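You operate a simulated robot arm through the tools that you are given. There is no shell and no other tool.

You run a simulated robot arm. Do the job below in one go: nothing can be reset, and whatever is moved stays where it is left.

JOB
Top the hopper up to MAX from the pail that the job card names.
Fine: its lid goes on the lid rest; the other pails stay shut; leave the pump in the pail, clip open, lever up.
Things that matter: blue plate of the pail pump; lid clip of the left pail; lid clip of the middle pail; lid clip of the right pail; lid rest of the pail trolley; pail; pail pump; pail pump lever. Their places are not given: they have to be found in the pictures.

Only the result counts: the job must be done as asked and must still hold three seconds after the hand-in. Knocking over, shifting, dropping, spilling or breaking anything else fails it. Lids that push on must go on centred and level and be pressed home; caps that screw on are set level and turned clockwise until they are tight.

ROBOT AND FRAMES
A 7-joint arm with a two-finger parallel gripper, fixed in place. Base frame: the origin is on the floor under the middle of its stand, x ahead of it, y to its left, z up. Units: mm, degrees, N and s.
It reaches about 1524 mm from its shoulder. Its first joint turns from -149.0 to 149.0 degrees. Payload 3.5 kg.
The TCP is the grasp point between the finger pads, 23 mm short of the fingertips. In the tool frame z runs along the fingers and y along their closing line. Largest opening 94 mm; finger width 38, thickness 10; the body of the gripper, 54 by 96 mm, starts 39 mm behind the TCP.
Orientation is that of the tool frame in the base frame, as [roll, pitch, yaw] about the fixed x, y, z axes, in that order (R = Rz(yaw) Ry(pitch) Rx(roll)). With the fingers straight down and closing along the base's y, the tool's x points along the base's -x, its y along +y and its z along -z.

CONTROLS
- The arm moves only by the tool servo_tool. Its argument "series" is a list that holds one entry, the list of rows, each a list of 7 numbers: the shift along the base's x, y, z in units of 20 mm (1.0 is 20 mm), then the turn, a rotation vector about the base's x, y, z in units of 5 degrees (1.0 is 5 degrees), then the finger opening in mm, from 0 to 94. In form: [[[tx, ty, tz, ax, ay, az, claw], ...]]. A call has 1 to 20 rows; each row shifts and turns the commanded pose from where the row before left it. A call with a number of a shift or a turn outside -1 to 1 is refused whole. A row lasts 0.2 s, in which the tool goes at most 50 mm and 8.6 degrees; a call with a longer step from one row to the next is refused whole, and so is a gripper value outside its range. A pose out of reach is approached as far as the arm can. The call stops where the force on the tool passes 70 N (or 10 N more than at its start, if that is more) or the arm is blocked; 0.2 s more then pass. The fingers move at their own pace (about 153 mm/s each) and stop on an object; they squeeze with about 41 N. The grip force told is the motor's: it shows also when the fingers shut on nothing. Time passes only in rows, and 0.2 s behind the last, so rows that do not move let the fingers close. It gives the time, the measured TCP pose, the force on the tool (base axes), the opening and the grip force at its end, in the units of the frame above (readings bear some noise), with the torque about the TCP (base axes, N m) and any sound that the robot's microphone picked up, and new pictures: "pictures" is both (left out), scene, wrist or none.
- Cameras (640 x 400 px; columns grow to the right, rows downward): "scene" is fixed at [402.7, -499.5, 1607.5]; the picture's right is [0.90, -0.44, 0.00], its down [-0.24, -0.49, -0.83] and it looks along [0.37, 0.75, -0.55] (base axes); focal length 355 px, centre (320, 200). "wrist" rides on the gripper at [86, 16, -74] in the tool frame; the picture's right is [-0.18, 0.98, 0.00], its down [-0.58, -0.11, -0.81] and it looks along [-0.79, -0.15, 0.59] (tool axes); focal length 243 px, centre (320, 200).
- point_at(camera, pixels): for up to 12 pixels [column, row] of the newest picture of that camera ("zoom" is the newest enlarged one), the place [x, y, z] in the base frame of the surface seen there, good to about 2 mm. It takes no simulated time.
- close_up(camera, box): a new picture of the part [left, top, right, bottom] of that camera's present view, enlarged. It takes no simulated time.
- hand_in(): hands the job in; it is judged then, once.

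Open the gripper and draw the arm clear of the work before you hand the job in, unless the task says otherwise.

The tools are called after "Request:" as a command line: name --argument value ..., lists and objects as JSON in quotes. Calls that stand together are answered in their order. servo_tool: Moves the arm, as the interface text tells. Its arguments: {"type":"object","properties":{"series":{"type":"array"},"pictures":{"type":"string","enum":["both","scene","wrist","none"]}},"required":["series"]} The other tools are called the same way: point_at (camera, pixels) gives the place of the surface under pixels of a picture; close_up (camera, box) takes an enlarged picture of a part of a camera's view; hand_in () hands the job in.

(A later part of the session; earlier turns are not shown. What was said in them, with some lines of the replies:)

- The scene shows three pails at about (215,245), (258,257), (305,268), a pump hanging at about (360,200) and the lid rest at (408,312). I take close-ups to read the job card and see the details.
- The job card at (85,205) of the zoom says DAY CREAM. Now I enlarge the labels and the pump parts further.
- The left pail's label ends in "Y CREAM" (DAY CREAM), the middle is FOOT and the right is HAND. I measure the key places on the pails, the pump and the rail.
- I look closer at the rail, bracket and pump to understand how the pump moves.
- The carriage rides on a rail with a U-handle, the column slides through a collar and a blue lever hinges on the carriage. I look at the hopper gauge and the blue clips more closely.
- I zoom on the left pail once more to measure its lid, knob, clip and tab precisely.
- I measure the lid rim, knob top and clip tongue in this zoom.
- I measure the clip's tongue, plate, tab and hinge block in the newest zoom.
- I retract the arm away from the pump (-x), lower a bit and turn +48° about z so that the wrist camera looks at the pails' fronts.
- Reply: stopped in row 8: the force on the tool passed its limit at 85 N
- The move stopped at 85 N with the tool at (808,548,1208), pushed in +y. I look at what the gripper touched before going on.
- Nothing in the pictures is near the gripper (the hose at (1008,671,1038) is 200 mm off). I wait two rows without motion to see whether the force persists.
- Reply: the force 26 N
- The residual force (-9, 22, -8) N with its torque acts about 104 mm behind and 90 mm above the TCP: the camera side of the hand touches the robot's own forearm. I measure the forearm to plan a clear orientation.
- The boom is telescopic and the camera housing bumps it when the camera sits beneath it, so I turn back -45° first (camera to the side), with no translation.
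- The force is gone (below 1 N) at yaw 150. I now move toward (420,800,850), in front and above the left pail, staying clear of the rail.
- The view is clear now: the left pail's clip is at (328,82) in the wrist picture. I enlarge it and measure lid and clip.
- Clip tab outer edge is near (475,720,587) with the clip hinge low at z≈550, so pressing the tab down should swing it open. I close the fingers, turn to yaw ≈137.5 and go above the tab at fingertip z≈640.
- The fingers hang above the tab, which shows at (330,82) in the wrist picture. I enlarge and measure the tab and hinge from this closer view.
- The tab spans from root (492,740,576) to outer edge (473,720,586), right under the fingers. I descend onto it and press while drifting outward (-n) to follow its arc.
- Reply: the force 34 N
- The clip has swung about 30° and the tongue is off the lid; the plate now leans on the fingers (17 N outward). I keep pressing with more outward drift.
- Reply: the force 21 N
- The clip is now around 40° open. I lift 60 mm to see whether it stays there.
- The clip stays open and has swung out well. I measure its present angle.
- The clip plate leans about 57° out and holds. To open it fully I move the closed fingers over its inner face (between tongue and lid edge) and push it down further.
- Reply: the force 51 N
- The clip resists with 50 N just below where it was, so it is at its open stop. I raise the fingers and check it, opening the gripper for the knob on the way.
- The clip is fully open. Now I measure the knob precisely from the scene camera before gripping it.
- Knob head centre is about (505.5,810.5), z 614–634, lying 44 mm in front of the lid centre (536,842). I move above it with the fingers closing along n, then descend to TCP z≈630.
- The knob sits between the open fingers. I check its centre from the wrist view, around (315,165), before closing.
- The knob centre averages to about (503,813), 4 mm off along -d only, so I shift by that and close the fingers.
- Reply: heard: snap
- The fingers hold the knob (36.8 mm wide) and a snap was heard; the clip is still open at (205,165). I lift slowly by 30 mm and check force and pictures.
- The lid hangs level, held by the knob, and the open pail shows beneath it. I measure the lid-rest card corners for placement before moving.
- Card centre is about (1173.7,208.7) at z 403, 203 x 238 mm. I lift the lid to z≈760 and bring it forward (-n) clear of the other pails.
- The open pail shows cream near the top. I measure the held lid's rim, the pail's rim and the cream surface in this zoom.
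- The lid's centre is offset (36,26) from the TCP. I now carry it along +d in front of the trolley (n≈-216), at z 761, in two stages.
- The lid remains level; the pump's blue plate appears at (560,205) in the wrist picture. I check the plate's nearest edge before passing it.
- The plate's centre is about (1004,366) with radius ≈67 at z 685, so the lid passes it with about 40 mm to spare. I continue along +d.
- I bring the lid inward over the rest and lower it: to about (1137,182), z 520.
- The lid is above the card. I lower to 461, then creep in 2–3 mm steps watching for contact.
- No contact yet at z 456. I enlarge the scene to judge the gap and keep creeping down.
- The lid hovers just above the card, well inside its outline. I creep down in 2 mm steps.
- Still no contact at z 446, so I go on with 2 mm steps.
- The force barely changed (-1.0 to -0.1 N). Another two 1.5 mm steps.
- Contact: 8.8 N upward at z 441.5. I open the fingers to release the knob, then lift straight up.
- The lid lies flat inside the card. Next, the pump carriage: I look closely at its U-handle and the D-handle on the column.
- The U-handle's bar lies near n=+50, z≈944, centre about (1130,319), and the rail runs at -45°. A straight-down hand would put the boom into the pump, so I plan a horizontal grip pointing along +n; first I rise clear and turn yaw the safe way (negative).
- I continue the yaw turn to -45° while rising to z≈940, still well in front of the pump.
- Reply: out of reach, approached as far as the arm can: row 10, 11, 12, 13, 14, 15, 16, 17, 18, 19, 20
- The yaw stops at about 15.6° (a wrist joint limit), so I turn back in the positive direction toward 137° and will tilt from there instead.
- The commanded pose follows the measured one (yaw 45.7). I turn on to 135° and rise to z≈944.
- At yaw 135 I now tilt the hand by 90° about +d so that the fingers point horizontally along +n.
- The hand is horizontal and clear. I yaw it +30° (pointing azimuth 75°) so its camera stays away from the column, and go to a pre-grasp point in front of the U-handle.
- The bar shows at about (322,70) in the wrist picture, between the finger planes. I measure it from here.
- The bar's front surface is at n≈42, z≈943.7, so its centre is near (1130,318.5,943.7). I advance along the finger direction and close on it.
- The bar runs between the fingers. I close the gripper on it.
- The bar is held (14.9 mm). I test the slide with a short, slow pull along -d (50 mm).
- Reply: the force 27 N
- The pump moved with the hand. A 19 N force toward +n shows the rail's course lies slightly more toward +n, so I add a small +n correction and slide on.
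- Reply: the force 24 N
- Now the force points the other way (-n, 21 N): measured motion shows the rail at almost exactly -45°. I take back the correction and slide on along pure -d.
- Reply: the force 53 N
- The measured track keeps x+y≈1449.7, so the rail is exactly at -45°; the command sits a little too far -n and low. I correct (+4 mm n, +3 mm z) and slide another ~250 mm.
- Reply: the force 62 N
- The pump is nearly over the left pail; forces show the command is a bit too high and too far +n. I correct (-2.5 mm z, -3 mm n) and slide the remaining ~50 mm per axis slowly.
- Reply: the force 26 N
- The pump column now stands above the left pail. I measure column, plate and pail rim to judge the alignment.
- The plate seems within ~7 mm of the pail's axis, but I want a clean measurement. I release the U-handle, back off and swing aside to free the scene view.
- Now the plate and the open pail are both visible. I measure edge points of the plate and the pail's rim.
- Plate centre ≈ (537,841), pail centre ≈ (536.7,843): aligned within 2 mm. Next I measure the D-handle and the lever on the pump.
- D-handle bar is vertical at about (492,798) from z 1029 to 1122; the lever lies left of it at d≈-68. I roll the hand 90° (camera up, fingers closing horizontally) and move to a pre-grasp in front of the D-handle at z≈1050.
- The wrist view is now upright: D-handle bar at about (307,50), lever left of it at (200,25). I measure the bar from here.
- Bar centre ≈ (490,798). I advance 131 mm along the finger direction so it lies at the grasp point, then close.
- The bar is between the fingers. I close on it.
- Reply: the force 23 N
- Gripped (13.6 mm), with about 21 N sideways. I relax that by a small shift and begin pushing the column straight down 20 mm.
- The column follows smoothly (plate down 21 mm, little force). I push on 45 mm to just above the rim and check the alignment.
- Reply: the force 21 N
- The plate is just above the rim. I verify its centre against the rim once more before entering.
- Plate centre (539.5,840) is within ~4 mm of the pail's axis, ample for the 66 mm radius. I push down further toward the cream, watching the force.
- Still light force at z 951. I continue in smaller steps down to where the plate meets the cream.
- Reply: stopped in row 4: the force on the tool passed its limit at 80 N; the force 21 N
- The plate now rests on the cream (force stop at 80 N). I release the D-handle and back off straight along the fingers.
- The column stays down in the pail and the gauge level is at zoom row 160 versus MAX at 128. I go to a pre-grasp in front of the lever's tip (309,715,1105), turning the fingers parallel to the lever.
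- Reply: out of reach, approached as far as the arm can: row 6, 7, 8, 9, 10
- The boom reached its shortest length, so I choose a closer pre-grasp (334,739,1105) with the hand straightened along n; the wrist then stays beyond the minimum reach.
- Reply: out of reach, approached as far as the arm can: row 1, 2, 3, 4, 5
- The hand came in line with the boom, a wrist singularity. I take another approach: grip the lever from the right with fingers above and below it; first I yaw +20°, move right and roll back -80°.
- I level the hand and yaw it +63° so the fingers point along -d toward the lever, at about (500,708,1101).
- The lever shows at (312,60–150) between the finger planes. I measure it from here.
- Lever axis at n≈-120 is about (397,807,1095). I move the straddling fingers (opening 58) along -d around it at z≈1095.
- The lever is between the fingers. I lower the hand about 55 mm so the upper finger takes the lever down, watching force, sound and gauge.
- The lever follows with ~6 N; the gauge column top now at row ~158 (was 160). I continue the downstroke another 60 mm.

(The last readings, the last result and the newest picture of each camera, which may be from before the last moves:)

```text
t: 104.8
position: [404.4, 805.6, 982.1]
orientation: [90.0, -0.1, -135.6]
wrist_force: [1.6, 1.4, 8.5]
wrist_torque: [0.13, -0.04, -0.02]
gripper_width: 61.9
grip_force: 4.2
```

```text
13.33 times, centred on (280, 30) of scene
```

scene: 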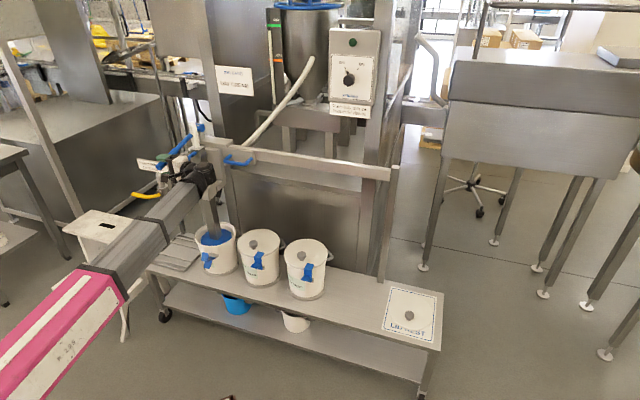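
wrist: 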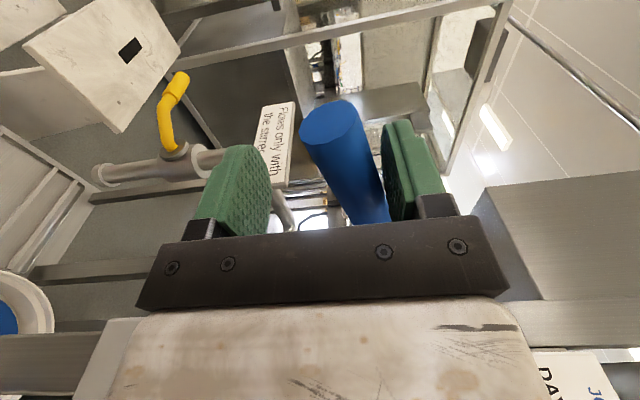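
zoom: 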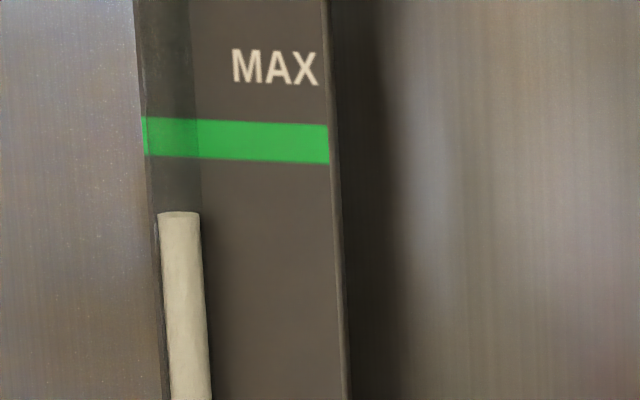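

The level column rose to scene row ≈31.0 (MAX band at ≈25.5, started 32.0), so the lever pumps by strokes. I push on to the bottom of the stroke.

Request:
servo_tool --series '[[[0.05, 0.05, -0.5, 0, 0, 0, 58], [0.05, 0.05, -0.5, 0, 0, 0, 58], [0.1, 0.1, -0.5, 0, 0, 0, 58], [0.1, 0.1, -0.5, 0, 0, 0, 58]]]' --pictures "both"

Request:
close_up --camera "scene" --box '[260, 15, 300, 45]'

```text
t: 105.9
position: [402.8, 807.5, 944.4]
orientation: [89.5, 0.2, -134.9]
wrist_force: [-12.6, -17.2, 14.3]
wrist_torque: [0.03, -0.29, -1.18]
gripper_width: 62.2
grip_force: 4.7
stopped in row 4: the force on the tool passed its limit at 76 N (the readings are from after the stop); the commanded pose is now the measured one
```

scene: 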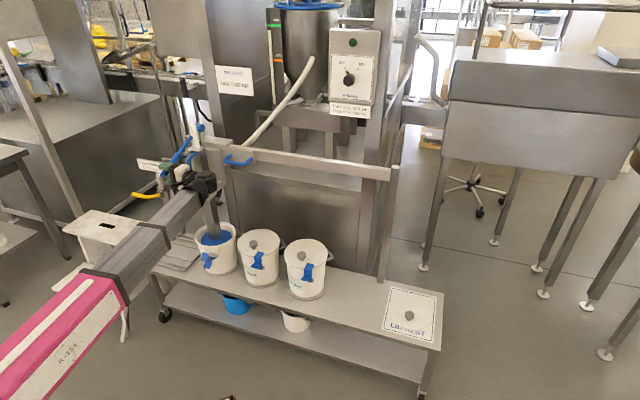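
wrist: 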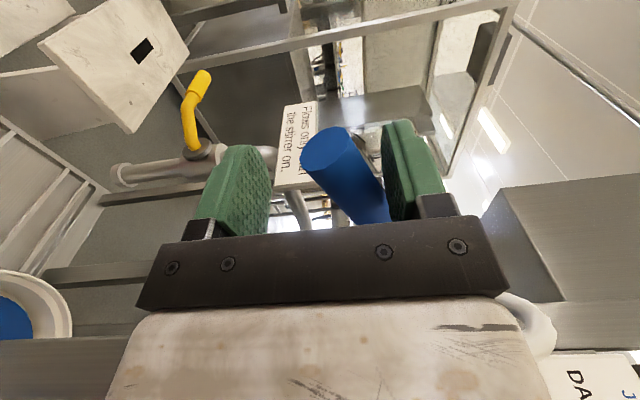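

```text
13.33 times, centred on (280, 30) of scene
```

zoom: 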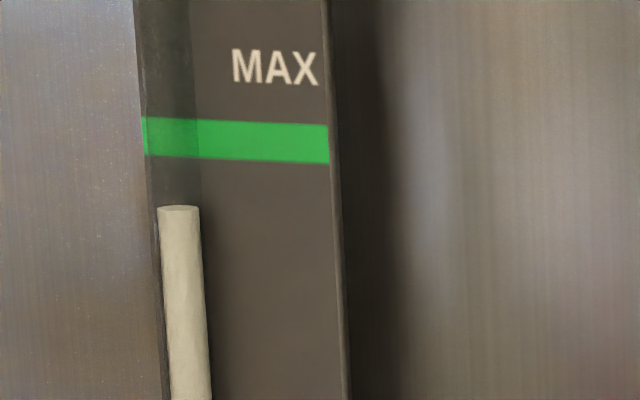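

The downstroke ended (stop at 76 N) with the level at row ≈30.5: about 1.5 px per stroke of the 6.5 px needed. I raise the lever with the lower finger for the next stroke.

Request:
servo_tool --series '[[[-0.1, -0.1, 0.3, 0, 0, 0, 58], [-0.15, -0.15, 0.6, 0, 0, 0, 58], [-0.1, -0.1, 0.8, 0, 0, 0, 58], [0, 0, 0.8, 0, 0, 0, 58], [0, 0, 0.8, 0, 0, 0, 58], [0, 0, 0.8, 0, 0, 0, 58], [0, 0, 0.8, 0, 0, 0, 58], [0, 0, 0.8, 0, 0, 0, 58], [0, 0, 0.8, 0, 0, 0, 58], [0, 0, 0.8, 0, 0, 0, 58]]]' --pictures "both"

Request:
close_up --camera "scene" --box '[260, 15, 300, 45]'

```text
t: 108.1
position: [397.7, 801.1, 1090.6]
orientation: [89.7, 0.1, -135.2]
wrist_force: [0.2, -0.3, -0.7]
wrist_torque: [-0.03, -0.02, 0.03]
gripper_width: 58.2
grip_force: 0.0
```

scene: 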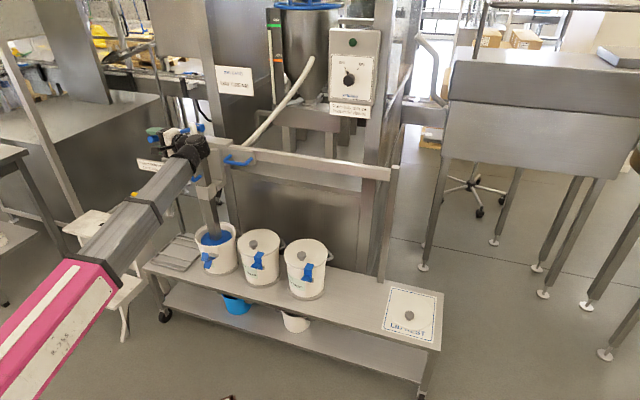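
wrist: 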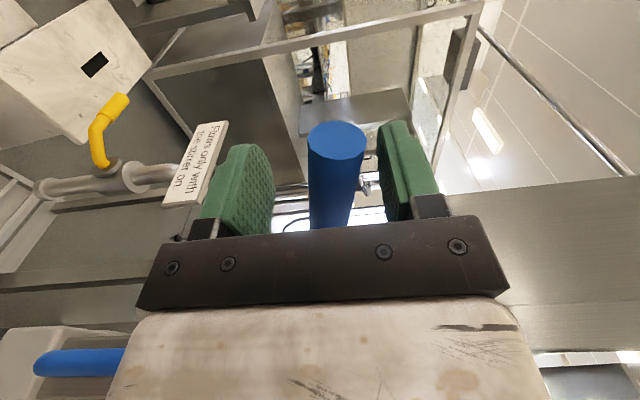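

```text
13.33 times, centred on (280, 30) of scene
```

zoom: 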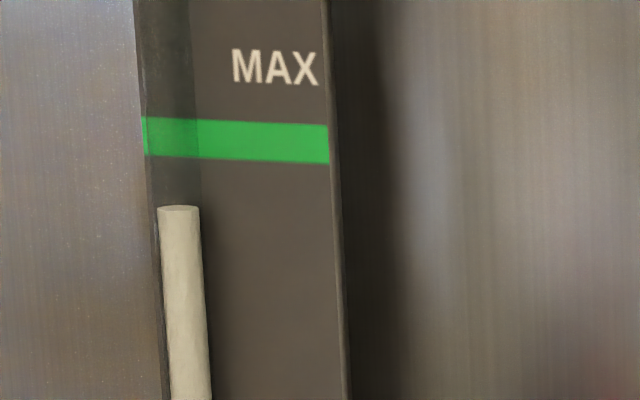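

The lever springs back up by itself and the level held at zoom row 207 (start ≈227, MAX band centre ≈137). I make a second full downstroke to z≈952.

Request:
servo_tool --series '[[[0, 0, -0.7, 0, 0, 0, 58], [0, 0, -0.7, 0, 0, 0, 58], [0, 0, -0.7, 0, 0, 0, 58], [0, 0, -0.7, 0, 0, 0, 58], [0, 0, -0.7, 0, 0, 0, 58], [0, 0, -0.7, 0, 0, 0, 58], [0, 0, -0.7, 0, 0, 0, 58], [0, 0, -0.7, 0, 0, 0, 58], [0, 0, -0.7, 0, 0, 0, 58], [0, 0, -0.6, 0, 0, 0, 58]]]' --pictures "both"

Request:
close_up --camera "scene" --box '[260, 15, 300, 45]'

```text
t: 110.3
position: [397.3, 802.7, 952.9]
orientation: [89.7, 0.0, -135.2]
wrist_force: [0.3, 0.7, 10.9]
wrist_torque: [0.15, -0.07, -0.01]
gripper_width: 62.3
grip_force: 4.4
```

scene: 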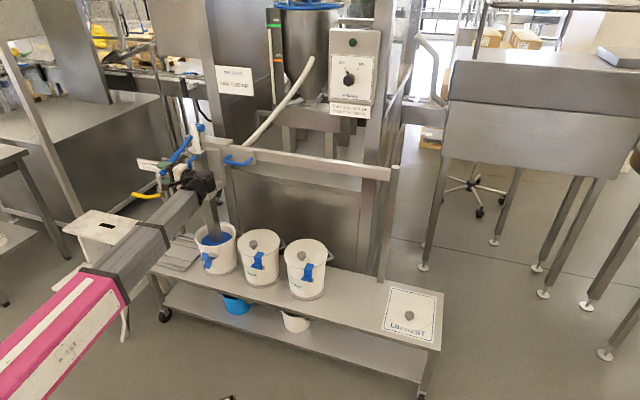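
wrist: 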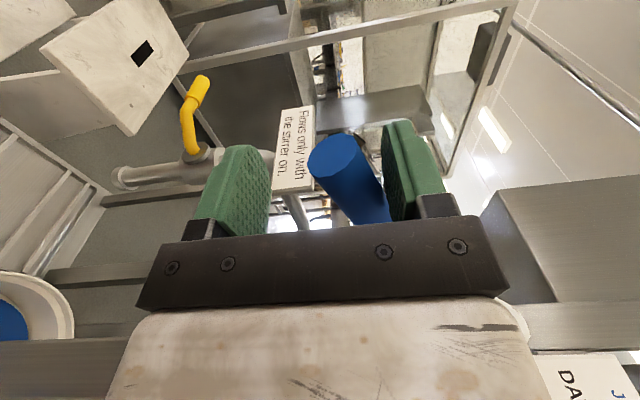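

```text
13.33 times, centred on (280, 30) of scene
```

zoom: 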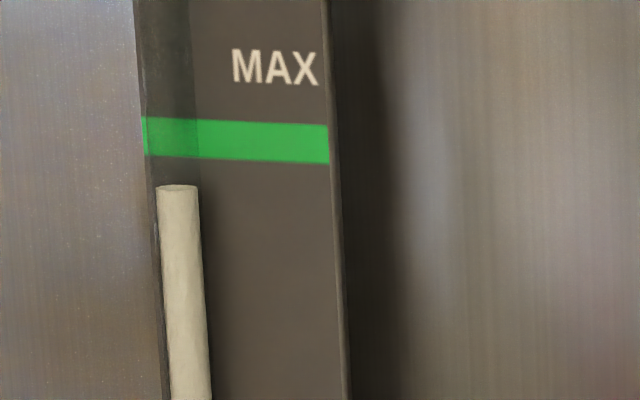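

Level now at zoom row ≈186. I let the lever spring up and make a third stroke, then check the gauge.

Request:
servo_tool --series '[[[0, 0, 0.8, 0, 0, 0, 58], [0, 0, 0.8, 0, 0, 0, 58], [0, 0, 0.8, 0, 0, 0, 58], [0, 0, 0.8, 0, 0, 0, 58], [0, 0, 0.8, 0, 0, 0, 58], [0, 0, 0.8, 0, 0, 0, 58], [0, 0, 0.8, 0, 0, 0, 58], [0, 0, 0.8, 0, 0, 0, 58], [0, 0, 0.5, 0, 0, 0, 58], [0, 0, 0, 0, 0, 0, 58]]]' --pictures "both"

Request:
close_up --camera "scene" --box '[260, 15, 300, 45]'

Request:
close_up --camera "scene" --box '[185, 195, 255, 250]'

```text
t: 112.5
position: [399.0, 801.5, 1089.9]
orientation: [89.7, 0.1, -135.2]
wrist_force: [-0.3, -0.1, 0.8]
wrist_torque: [0.02, -0.01, 0.01]
gripper_width: 57.9
grip_force: 0.1
```

scene: 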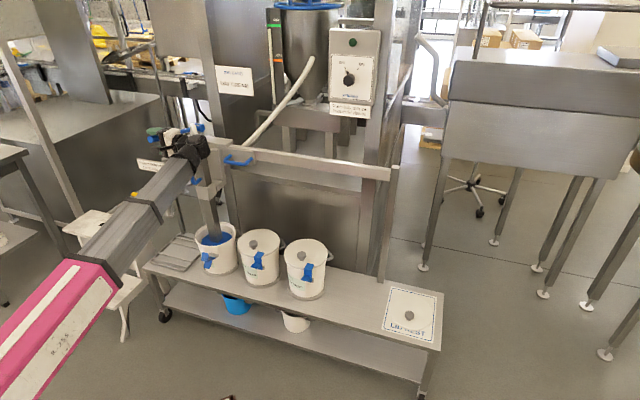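
wrist: 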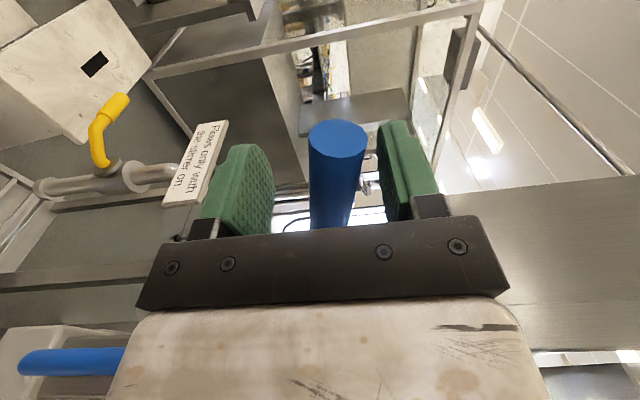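

```text
13.33 times, centred on (280, 30) of scene
```

zoom: 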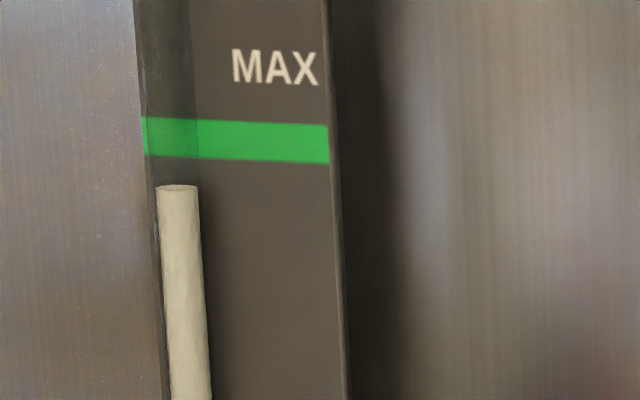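

```text
7.27 times, centred on (220, 222) of scene
```

zoom: 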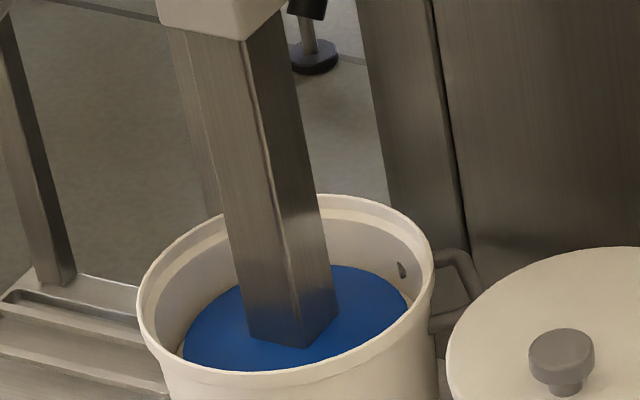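

The follower plate sinks with the cream as it should. I make the third downstroke.

Request:
servo_tool --series '[[[0, 0, -0.7, 0, 0, 0, 58], [0, 0, -0.7, 0, 0, 0, 58], [0, 0, -0.7, 0, 0, 0, 58], [0, 0, -0.7, 0, 0, 0, 58], [0, 0, -0.7, 0, 0, 0, 58], [0, 0, -0.7, 0, 0, 0, 58], [0, 0, -0.7, 0, 0, 0, 58], [0, 0, -0.7, 0, 0, 0, 58], [0, 0, -0.7, 0, 0, 0, 58], [0, 0, -0.55, 0, 0, 0, 58]]]' --pictures "scene"

Request:
close_up --camera "scene" --box '[260, 15, 300, 45]'

```text
t: 114.7
position: [397.3, 801.9, 952.8]
orientation: [89.7, 0.1, -135.3]
wrist_force: [1.3, 0.3, 9.3]
wrist_torque: [0.16, -0.07, -0.03]
gripper_width: 62.3
grip_force: 5.0
```

scene: 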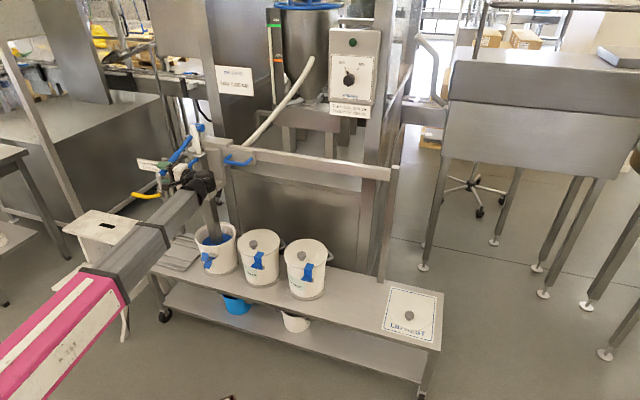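

```text
13.33 times, centred on (280, 30) of scene
```

zoom: 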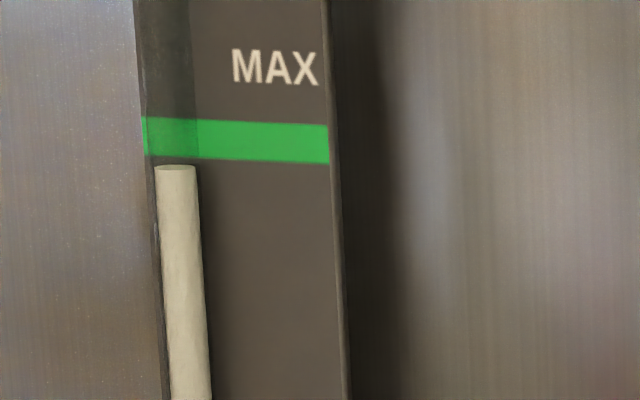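

Level ≈ row 167, just below the MAX band. I compare true heights of the level top and the MAX band in 3D to allow for parallax.

Request:
point_at --camera "zoom" --pixels '[[177, 172], [177, 200], [170, 168], [185, 168], [250, 122], [250, 142], [250, 160], [152, 137], [175, 120], [175, 137], [175, 155], [280, 300]]'

```text
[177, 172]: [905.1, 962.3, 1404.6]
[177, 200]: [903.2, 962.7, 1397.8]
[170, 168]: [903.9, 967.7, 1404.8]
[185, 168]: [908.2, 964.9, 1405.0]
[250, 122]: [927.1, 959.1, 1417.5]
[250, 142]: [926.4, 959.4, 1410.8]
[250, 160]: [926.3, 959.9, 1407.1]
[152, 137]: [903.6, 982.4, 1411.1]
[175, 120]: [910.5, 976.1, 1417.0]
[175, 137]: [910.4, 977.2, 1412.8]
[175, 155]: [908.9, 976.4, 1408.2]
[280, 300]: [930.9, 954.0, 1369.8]
```

In 3D the level top is at z≈1405.0 and the MAX band spans 1407.5–1417.3 (centre ≈1412); one stroke gives about 5 mm. I let the lever up and make a fourth full stroke.

Request:
servo_tool --series '[[[0, 0, 0.8, 0, 0, 0, 58], [0, 0, 0.8, 0, 0, 0, 58], [0, 0, 0.8, 0, 0, 0, 58], [0, 0, 0.8, 0, 0, 0, 58], [0, 0, 0.8, 0, 0, 0, 58], [0, 0, 0.8, 0, 0, 0, 58], [0, 0, 0.8, 0, 0, 0, 58], [0, 0, 0.8, 0, 0, 0, 58], [0, 0, 0.5, 0, 0, 0, 58], [0, 0, 0, 0, 0, 0, 58]]]' --pictures "none"

Request:
servo_tool --series '[[[0, 0, -0.7, 0, 0, 0, 58], [0, 0, -0.7, 0, 0, 0, 58], [0, 0, -0.7, 0, 0, 0, 58], [0, 0, -0.7, 0, 0, 0, 58], [0, 0, -0.7, 0, 0, 0, 58], [0, 0, -0.7, 0, 0, 0, 58], [0, 0, -0.7, 0, 0, 0, 58], [0, 0, -0.7, 0, 0, 0, 58], [0, 0, -0.7, 0, 0, 0, 58], [0, 0, -0.55, 0, 0, 0, 58]]]' --pictures "scene"

Request:
close_up --camera "scene" --box '[260, 15, 300, 45]'

Request:
point_at --camera "zoom" --pixels '[[175, 149], [170, 152], [182, 152], [176, 155], [176, 170], [250, 140], [250, 122], [250, 159]]'

```text
t: 116.9
position: [396.9, 803.0, 1091.4]
orientation: [89.6, 0.0, -135.2]
wrist_force: [0.5, 0.2, -0.9]
wrist_torque: [-0.01, 0.01, 0.0]
gripper_width: 58.4
grip_force: 0.1
```

```text
t: 119.1
position: [397.4, 800.7, 953.7]
orientation: [89.7, 0.0, -135.2]
wrist_force: [-0.2, 1.2, 9.4]
wrist_torque: [0.1, -0.11, 0.01]
gripper_width: 62.4
grip_force: 4.5
```

scene: 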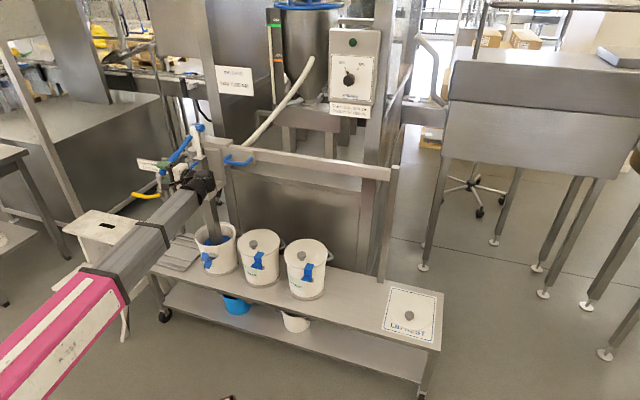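

```text
13.33 times, centred on (280, 30) of scene
```

zoom: 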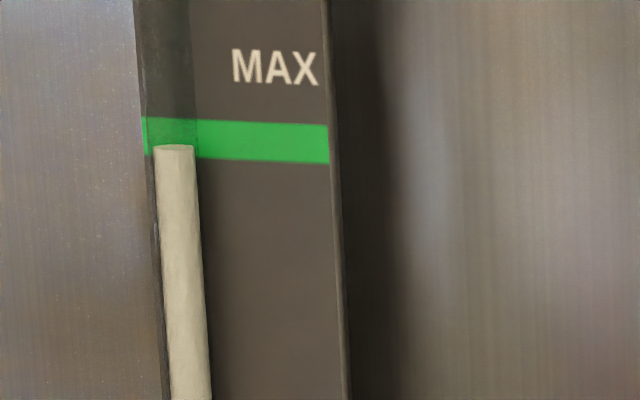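

```text
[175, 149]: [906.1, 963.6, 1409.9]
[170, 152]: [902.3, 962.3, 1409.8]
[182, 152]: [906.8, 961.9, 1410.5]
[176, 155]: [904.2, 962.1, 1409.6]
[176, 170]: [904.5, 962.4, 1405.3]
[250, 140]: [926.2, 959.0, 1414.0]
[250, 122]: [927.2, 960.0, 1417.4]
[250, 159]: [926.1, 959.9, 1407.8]
```

Level top is at z≈1410.3, inside the band (1407.6–1417.4) but 2 mm under its centre. I let the lever up and do a partial stroke (to z≈1018) to bring it to the centre.

Request:
servo_tool --series '[[[0, 0, 0.8, 0, 0, 0, 58], [0, 0, 0.8, 0, 0, 0, 58], [0, 0, 0.8, 0, 0, 0, 58], [0, 0, 0.8, 0, 0, 0, 58], [0, 0, 0.8, 0, 0, 0, 58], [0, 0, 0.8, 0, 0, 0, 58], [0, 0, 0.8, 0, 0, 0, 58], [0, 0, 0.8, 0, 0, 0, 58], [0, 0, 0.5, 0, 0, 0, 58], [0, 0, 0, 0, 0, 0, 58]]]' --pictures "none"

Request:
servo_tool --series '[[[0, 0, -0.7, 0, 0, 0, 58], [0, 0, -0.7, 0, 0, 0, 58], [0, 0, -0.7, 0, 0, 0, 58], [0, 0, -0.7, 0, 0, 0, 58], [0, 0, -0.6, 0, 0, 0, 58], [0, 0, -0.2, 0, 0, 0, 58]]]' --pictures "scene"

Request:
close_up --camera "scene" --box '[260, 15, 300, 45]'

Request:
point_at --camera "zoom" --pixels '[[175, 140], [175, 143], [170, 145], [182, 145], [176, 150], [176, 170], [250, 140], [250, 122], [250, 159]]'

```text
t: 121.3
position: [396.0, 802.3, 1090.8]
orientation: [89.7, 0.1, -135.3]
wrist_force: [-1.1, 0.0, 0.3]
wrist_torque: [-0.03, 0.05, 0.01]
gripper_width: 58.1
grip_force: 0.2
```

```text
t: 122.7
position: [397.3, 801.8, 1017.9]
orientation: [89.7, 0.0, -135.2]
wrist_force: [-3.0, -0.1, 6.6]
wrist_torque: [0.17, -0.13, 0.08]
gripper_width: 61.0
grip_force: 3.2
```

scene: 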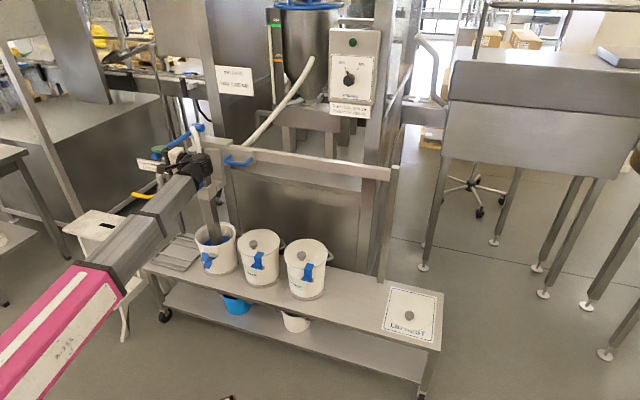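

```text
13.33 times, centred on (280, 30) of scene
```

zoom: 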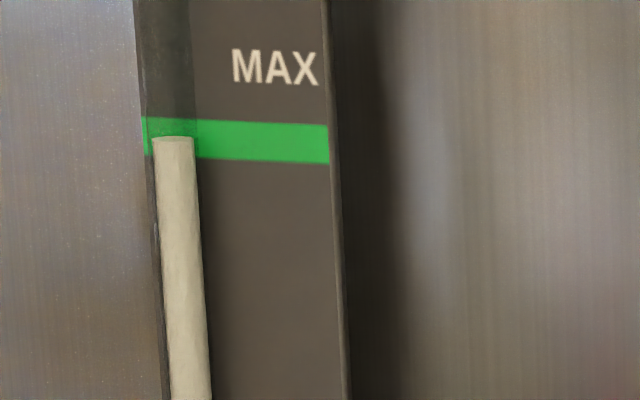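

```text
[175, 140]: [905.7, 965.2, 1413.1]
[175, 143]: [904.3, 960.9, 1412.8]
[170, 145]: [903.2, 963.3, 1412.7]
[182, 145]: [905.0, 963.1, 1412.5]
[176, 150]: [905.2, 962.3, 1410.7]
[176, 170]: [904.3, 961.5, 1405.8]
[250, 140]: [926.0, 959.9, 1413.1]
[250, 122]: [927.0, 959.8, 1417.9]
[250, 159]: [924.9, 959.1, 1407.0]
```

Level top ≈1413 at the band's centre (≈1412.5). I raise the hand so the lever returns up and check that it is at its top position.

Request:
servo_tool --series '[[[0, 0, 0.6, 0, 0, 0, 58], [0, 0, 0.8, 0, 0, 0, 58], [0, 0, 0.8, 0, 0, 0, 58], [0, 0, 0.8, 0, 0, 0, 58], [0, 0, 0.65, 0, 0, 0, 58], [0, 0, 0, 0, 0, 0, 60], [0, 0, 0, 0, 0, 0, 60]]]' --pictures "both"

Request:
close_up --camera "scene" --box '[260, 15, 300, 45]'

```text
t: 124.3
position: [396.8, 801.3, 1093.8]
orientation: [89.7, 0.1, -135.2]
wrist_force: [-0.5, -0.1, 0.2]
wrist_torque: [0.01, 0.04, 0.02]
gripper_width: 60.1
grip_force: 0.0
```

scene: 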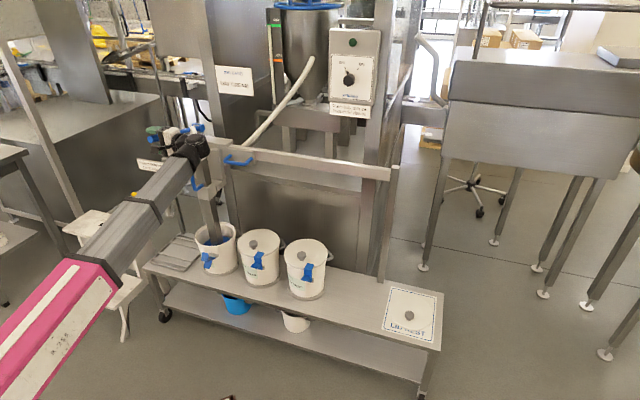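
wrist: 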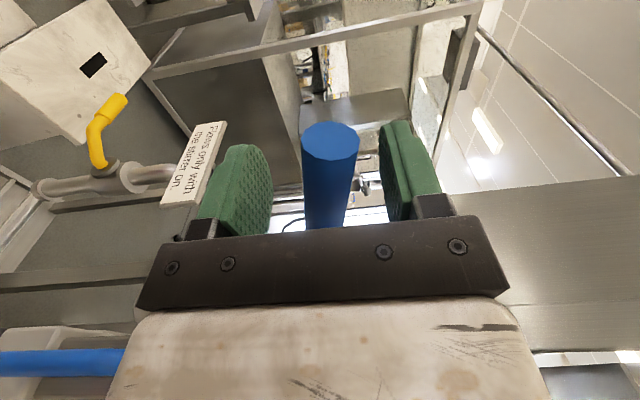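

```text
13.33 times, centred on (280, 30) of scene
```

zoom: 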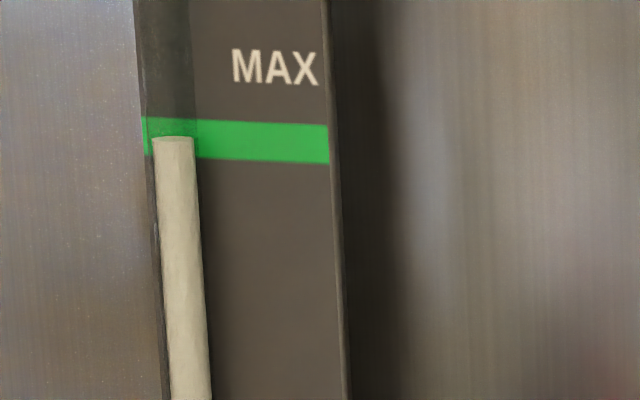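

The lever is up again between the fingers and the level holds at MAX. I withdraw along +d the way I came, then draw the arm away to the front.

Request:
servo_tool --series '[[[0.825, -0.825, 0, 0, 0, 0, 60], [0.825, -0.825, 0, 0, 0, 0, 60], [0.825, -0.825, 0, 0, 0, 0, 60], [0.825, -0.825, 0, 0, 0, 0, 60], [0.825, -0.825, 0, 0, 0, 0, 60], [0.825, -0.825, 0, 0, 0, 0, 60], [0.6, -0.9, 0, 0, 0, 0, 60], [0.5, -1, 0, 0, 0, 0, 60], [0.5, -1, 0, 0, 0, 0, 60], [0.5, -1, 0, 0, 0, 0, 60], [0.5, -1, 0, 0, 0, 0, 60], [0.5, -1, 0, 0, 0, 0, 60], [0.5, -1, 0, 0, 0, 0, 60], [0.5, -1, 0, 0, 0, 0, 60]]]' --pictures "both"

Request:
close_up --camera "scene" --box '[130, 100, 290, 290]'

Request:
close_up --camera "scene" --box '[370, 260, 450, 360]'

```text
t: 127.3
position: [578.4, 544.6, 1093.9]
orientation: [89.7, 0.2, -135.2]
wrist_force: [0.3, 0.0, -0.7]
wrist_torque: [-0.01, -0.01, -0.02]
gripper_width: 59.8
grip_force: 0.1
```

scene: 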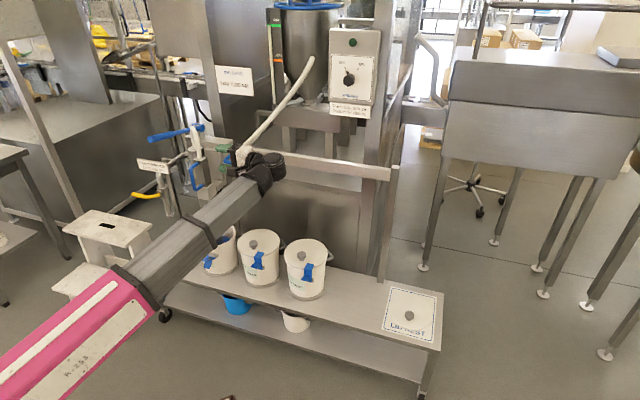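
wrist: 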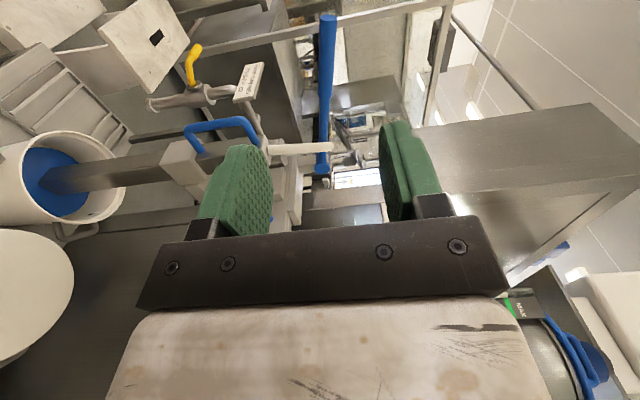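

```text
2.11 times, centred on (210, 195) of scene
```

zoom: 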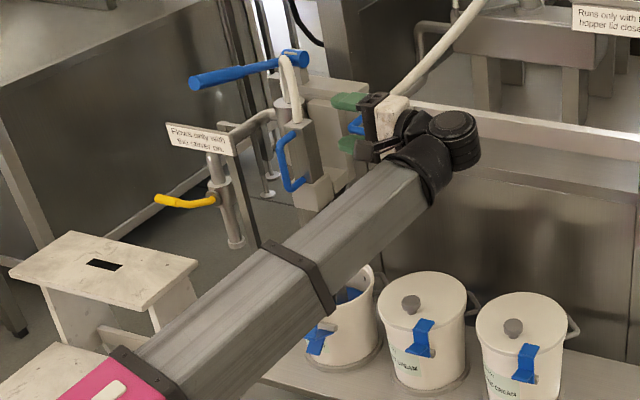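

```text
4.00 times, centred on (410, 310) of scene
```

zoom: 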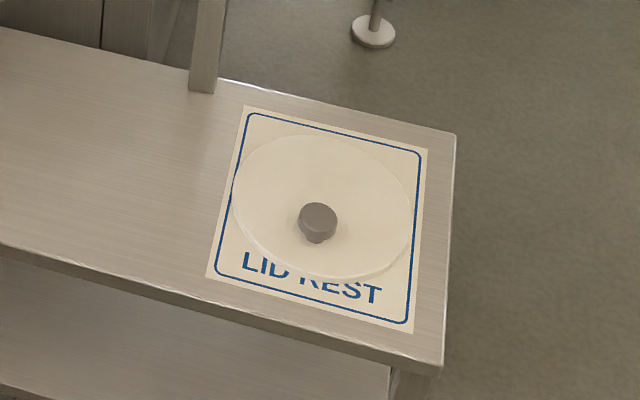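

The lid rests well on the card and the lever is up. I draw the arm further away and open the gripper to check pail, clip and gauge a last time.

Request:
servo_tool --series '[[[0.7, -1, 0, 0, 0, 0, 80], [0.7, -1, 0, 0, 0, 0, 90], [0.7, -1, 0, 0, 0, 0, 90], [0.7, -1, 0, 0, 0, 0, 90], [0.7, -1, 0, 0, 0, 0, 90], [0.7, -1, 0, 0, 0, 0, 90], [0.7, -1, 0, 0, 0, 0, 90], [0.7, -1, 0, 0, 0, 0, 90], [0.7, -1, 0, 0, 0, 0, 90], [0.7, -1, 0, 0, 0, 0, 90]]]' --pictures "scene"

Request:
close_up --camera "scene" --box '[130, 110, 270, 290]'

Request:
close_up --camera "scene" --box '[185, 215, 255, 280]'

Request:
close_up --camera "scene" --box '[260, 15, 300, 45]'

```text
t: 128.3
position: [639.2, 465.8, 1094.1]
orientation: [89.8, -0.1, -136.4]
wrist_force: [-5.1, 18.3, 0.3]
wrist_torque: [-0.21, -0.07, -0.87]
gripper_width: 90.3
grip_force: 0.0
stopped in row 5: the force on the tool passed its limit at 92 N (the readings are from after the stop); the commanded pose is now the measured one
```

scene: 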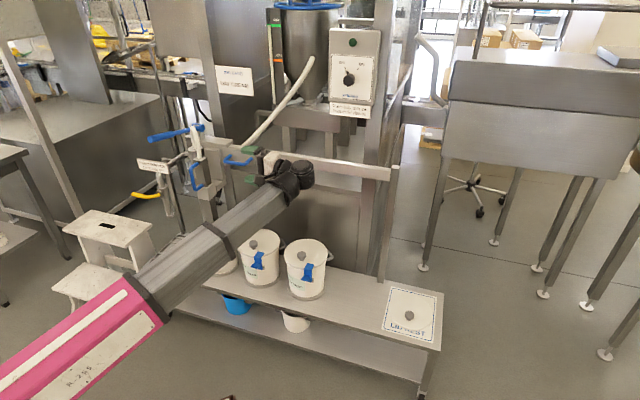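

```text
2.22 times, centred on (200, 200) of scene
```

zoom: 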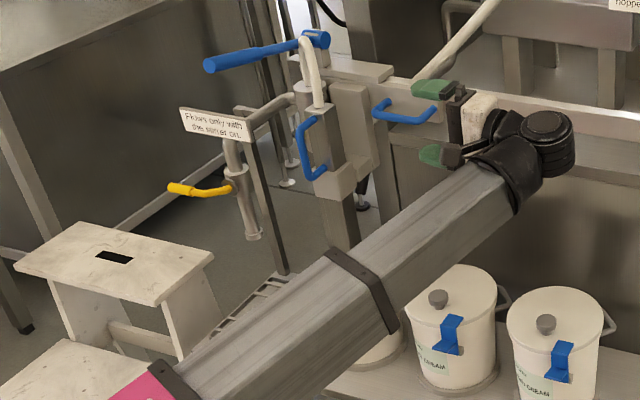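

```text
6.15 times, centred on (220, 248) of scene
```

zoom: 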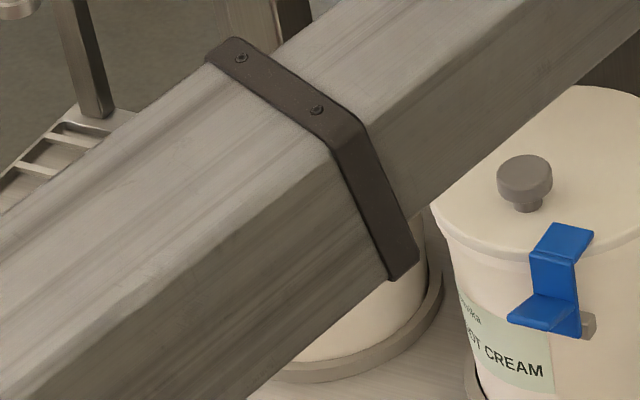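

```text
13.33 times, centred on (280, 30) of scene
```

zoom: 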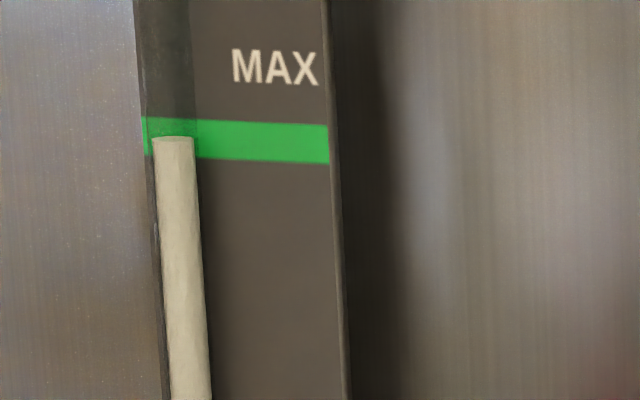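

The stop is again the camera housing meeting the boom (force (-5,18,0) N, self-contact, nothing else near). I rotate the hand away from the boom by yawing -50°.

Request:
servo_tool --series '[[[0, 0, 0, 0, 0, -0.7, 90], [0, 0, 0, 0, 0, -1, 90], [0, 0, 0, 0, 0, -1, 90], [0, 0, 0, 0, 0, -1, 90], [0, 0, 0, 0, 0, -1, 90], [0, 0, 0, 0, 0, -1, 90], [0, 0, 0, 0, 0, -1, 90], [0, 0, 0, 0, 0, -1, 90], [0, 0, 0, 0, 0, -1, 90], [0, 0, 0, 0, 0, -1, 90]]]' --pictures "none"

```text
t: 130.5
position: [638.5, 462.8, 1093.4]
orientation: [89.7, 0.0, 175.2]
wrist_force: [0.1, -0.5, -0.2]
wrist_torque: [0.04, 0.01, 0.0]
gripper_width: 89.9
grip_force: 0.1
```

The contact is gone (forces near zero). I now move the arm aside to the right front so the scene camera sees the left pail freely.

Request:
servo_tool --series '[[[0.8, -0.8, 0, 0, 0, 0, 90], [0.8, -0.8, 0, 0, 0, 0, 90], [0.8, -0.8, 0, 0, 0, 0, 90], [0.8, -0.8, 0, 0, 0, 0, 90], [0.8, -0.8, 0, 0, 0, 0, 90], [0.8, -0.8, 0, 0, 0, 0, 90], [0.8, -0.8, 0, 0, 0, 0, 90], [0.8, -0.8, 0, 0, 0, 0, 90], [0.8, -0.8, 0, 0, 0, 0, 90], [0.8, -0.8, 0, 0, 0, 0, 90]]]' --pictures "both"

Request:
close_up --camera "scene" --box '[130, 110, 270, 290]'

Request:
close_up --camera "scene" --box '[185, 205, 255, 280]'

Request:
close_up --camera "scene" --box '[260, 15, 300, 45]'

```text
t: 132.7
position: [797.4, 304.9, 1093.3]
orientation: [89.7, 0.0, 175.1]
wrist_force: [0.3, 0.1, -0.1]
wrist_torque: [0.0, 0.0, 0.02]
gripper_width: 90.0
grip_force: 0.1
```

scene: 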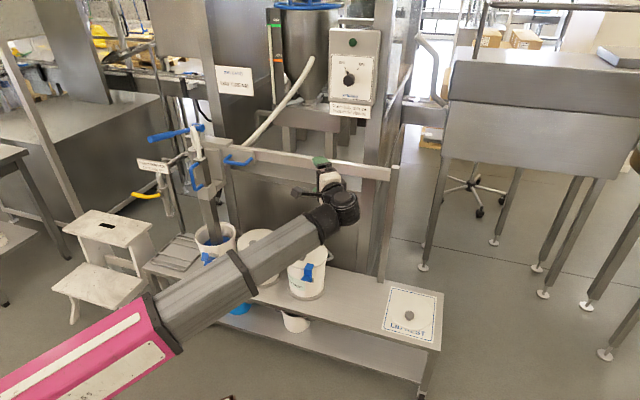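
wrist: 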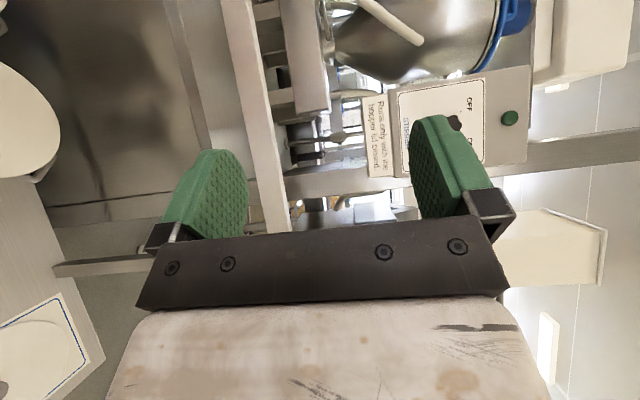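

```text
2.22 times, centred on (200, 200) of scene
```

zoom: 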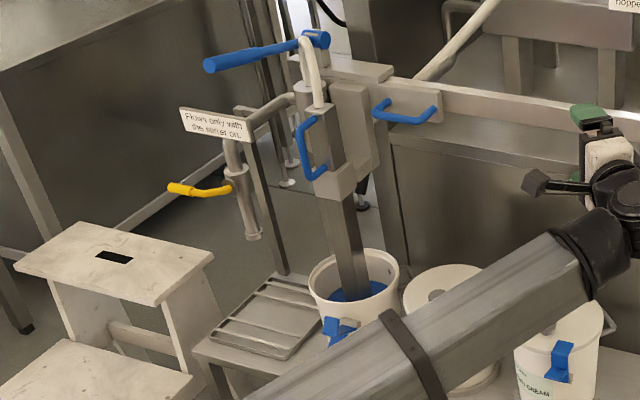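

```text
5.33 times, centred on (220, 242) of scene
```

zoom: 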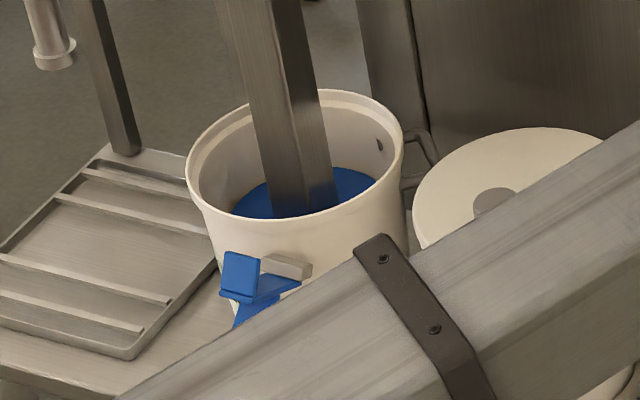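

```text
13.33 times, centred on (280, 30) of scene
```

zoom: 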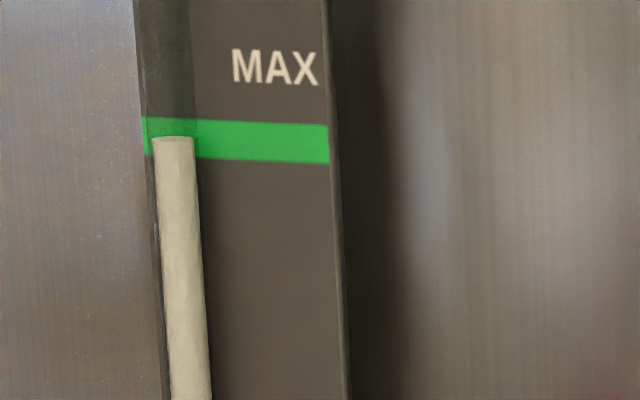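

The gauge is at the MAX band's centre, the plate is in the left (DAY CREAM) pail with its clip open, the lever is up, and the lid is on the rest. The other pails are shut, the gripper is open and the arm is clear, so I hand in the job.

Request:
hand_in

```text
The job is handed in.
```

I topped the hopper up to MAX from the left pail, DAY CREAM, which is the one the job card names. The job is handed in; I have not seen the judge's result.

- **Hopper level:** the gauge column stands at about the middle of the green MAX band (level about 1413 mm, band about 1407–1417 mm). It took four full lever strokes and one partial one, and the level held after I let the lever up.
- **Lid:** it lies flat on the lid rest, inside the card's outline.
- **Pump:** it is in the left pail with the blue plate down on the cream and the lever up. That pail's clip is open at its stop.
- **Other pails:** the middle and right pails are still shut.
- **Arm:** the gripper is open and the arm is drawn clear to the right front.

Four moves stopped on the force limit:

- **Boom contact (two stops):** these were the wrist camera touching the robot's own boom.
- **Working stops (two stops):** one was the plate meeting the cream. The other was most likely the lever reaching the bottom of its first stroke.

I also heard one snap as the fingers closed on the lid's knob. I saw no harm from it, and the lid came off level.
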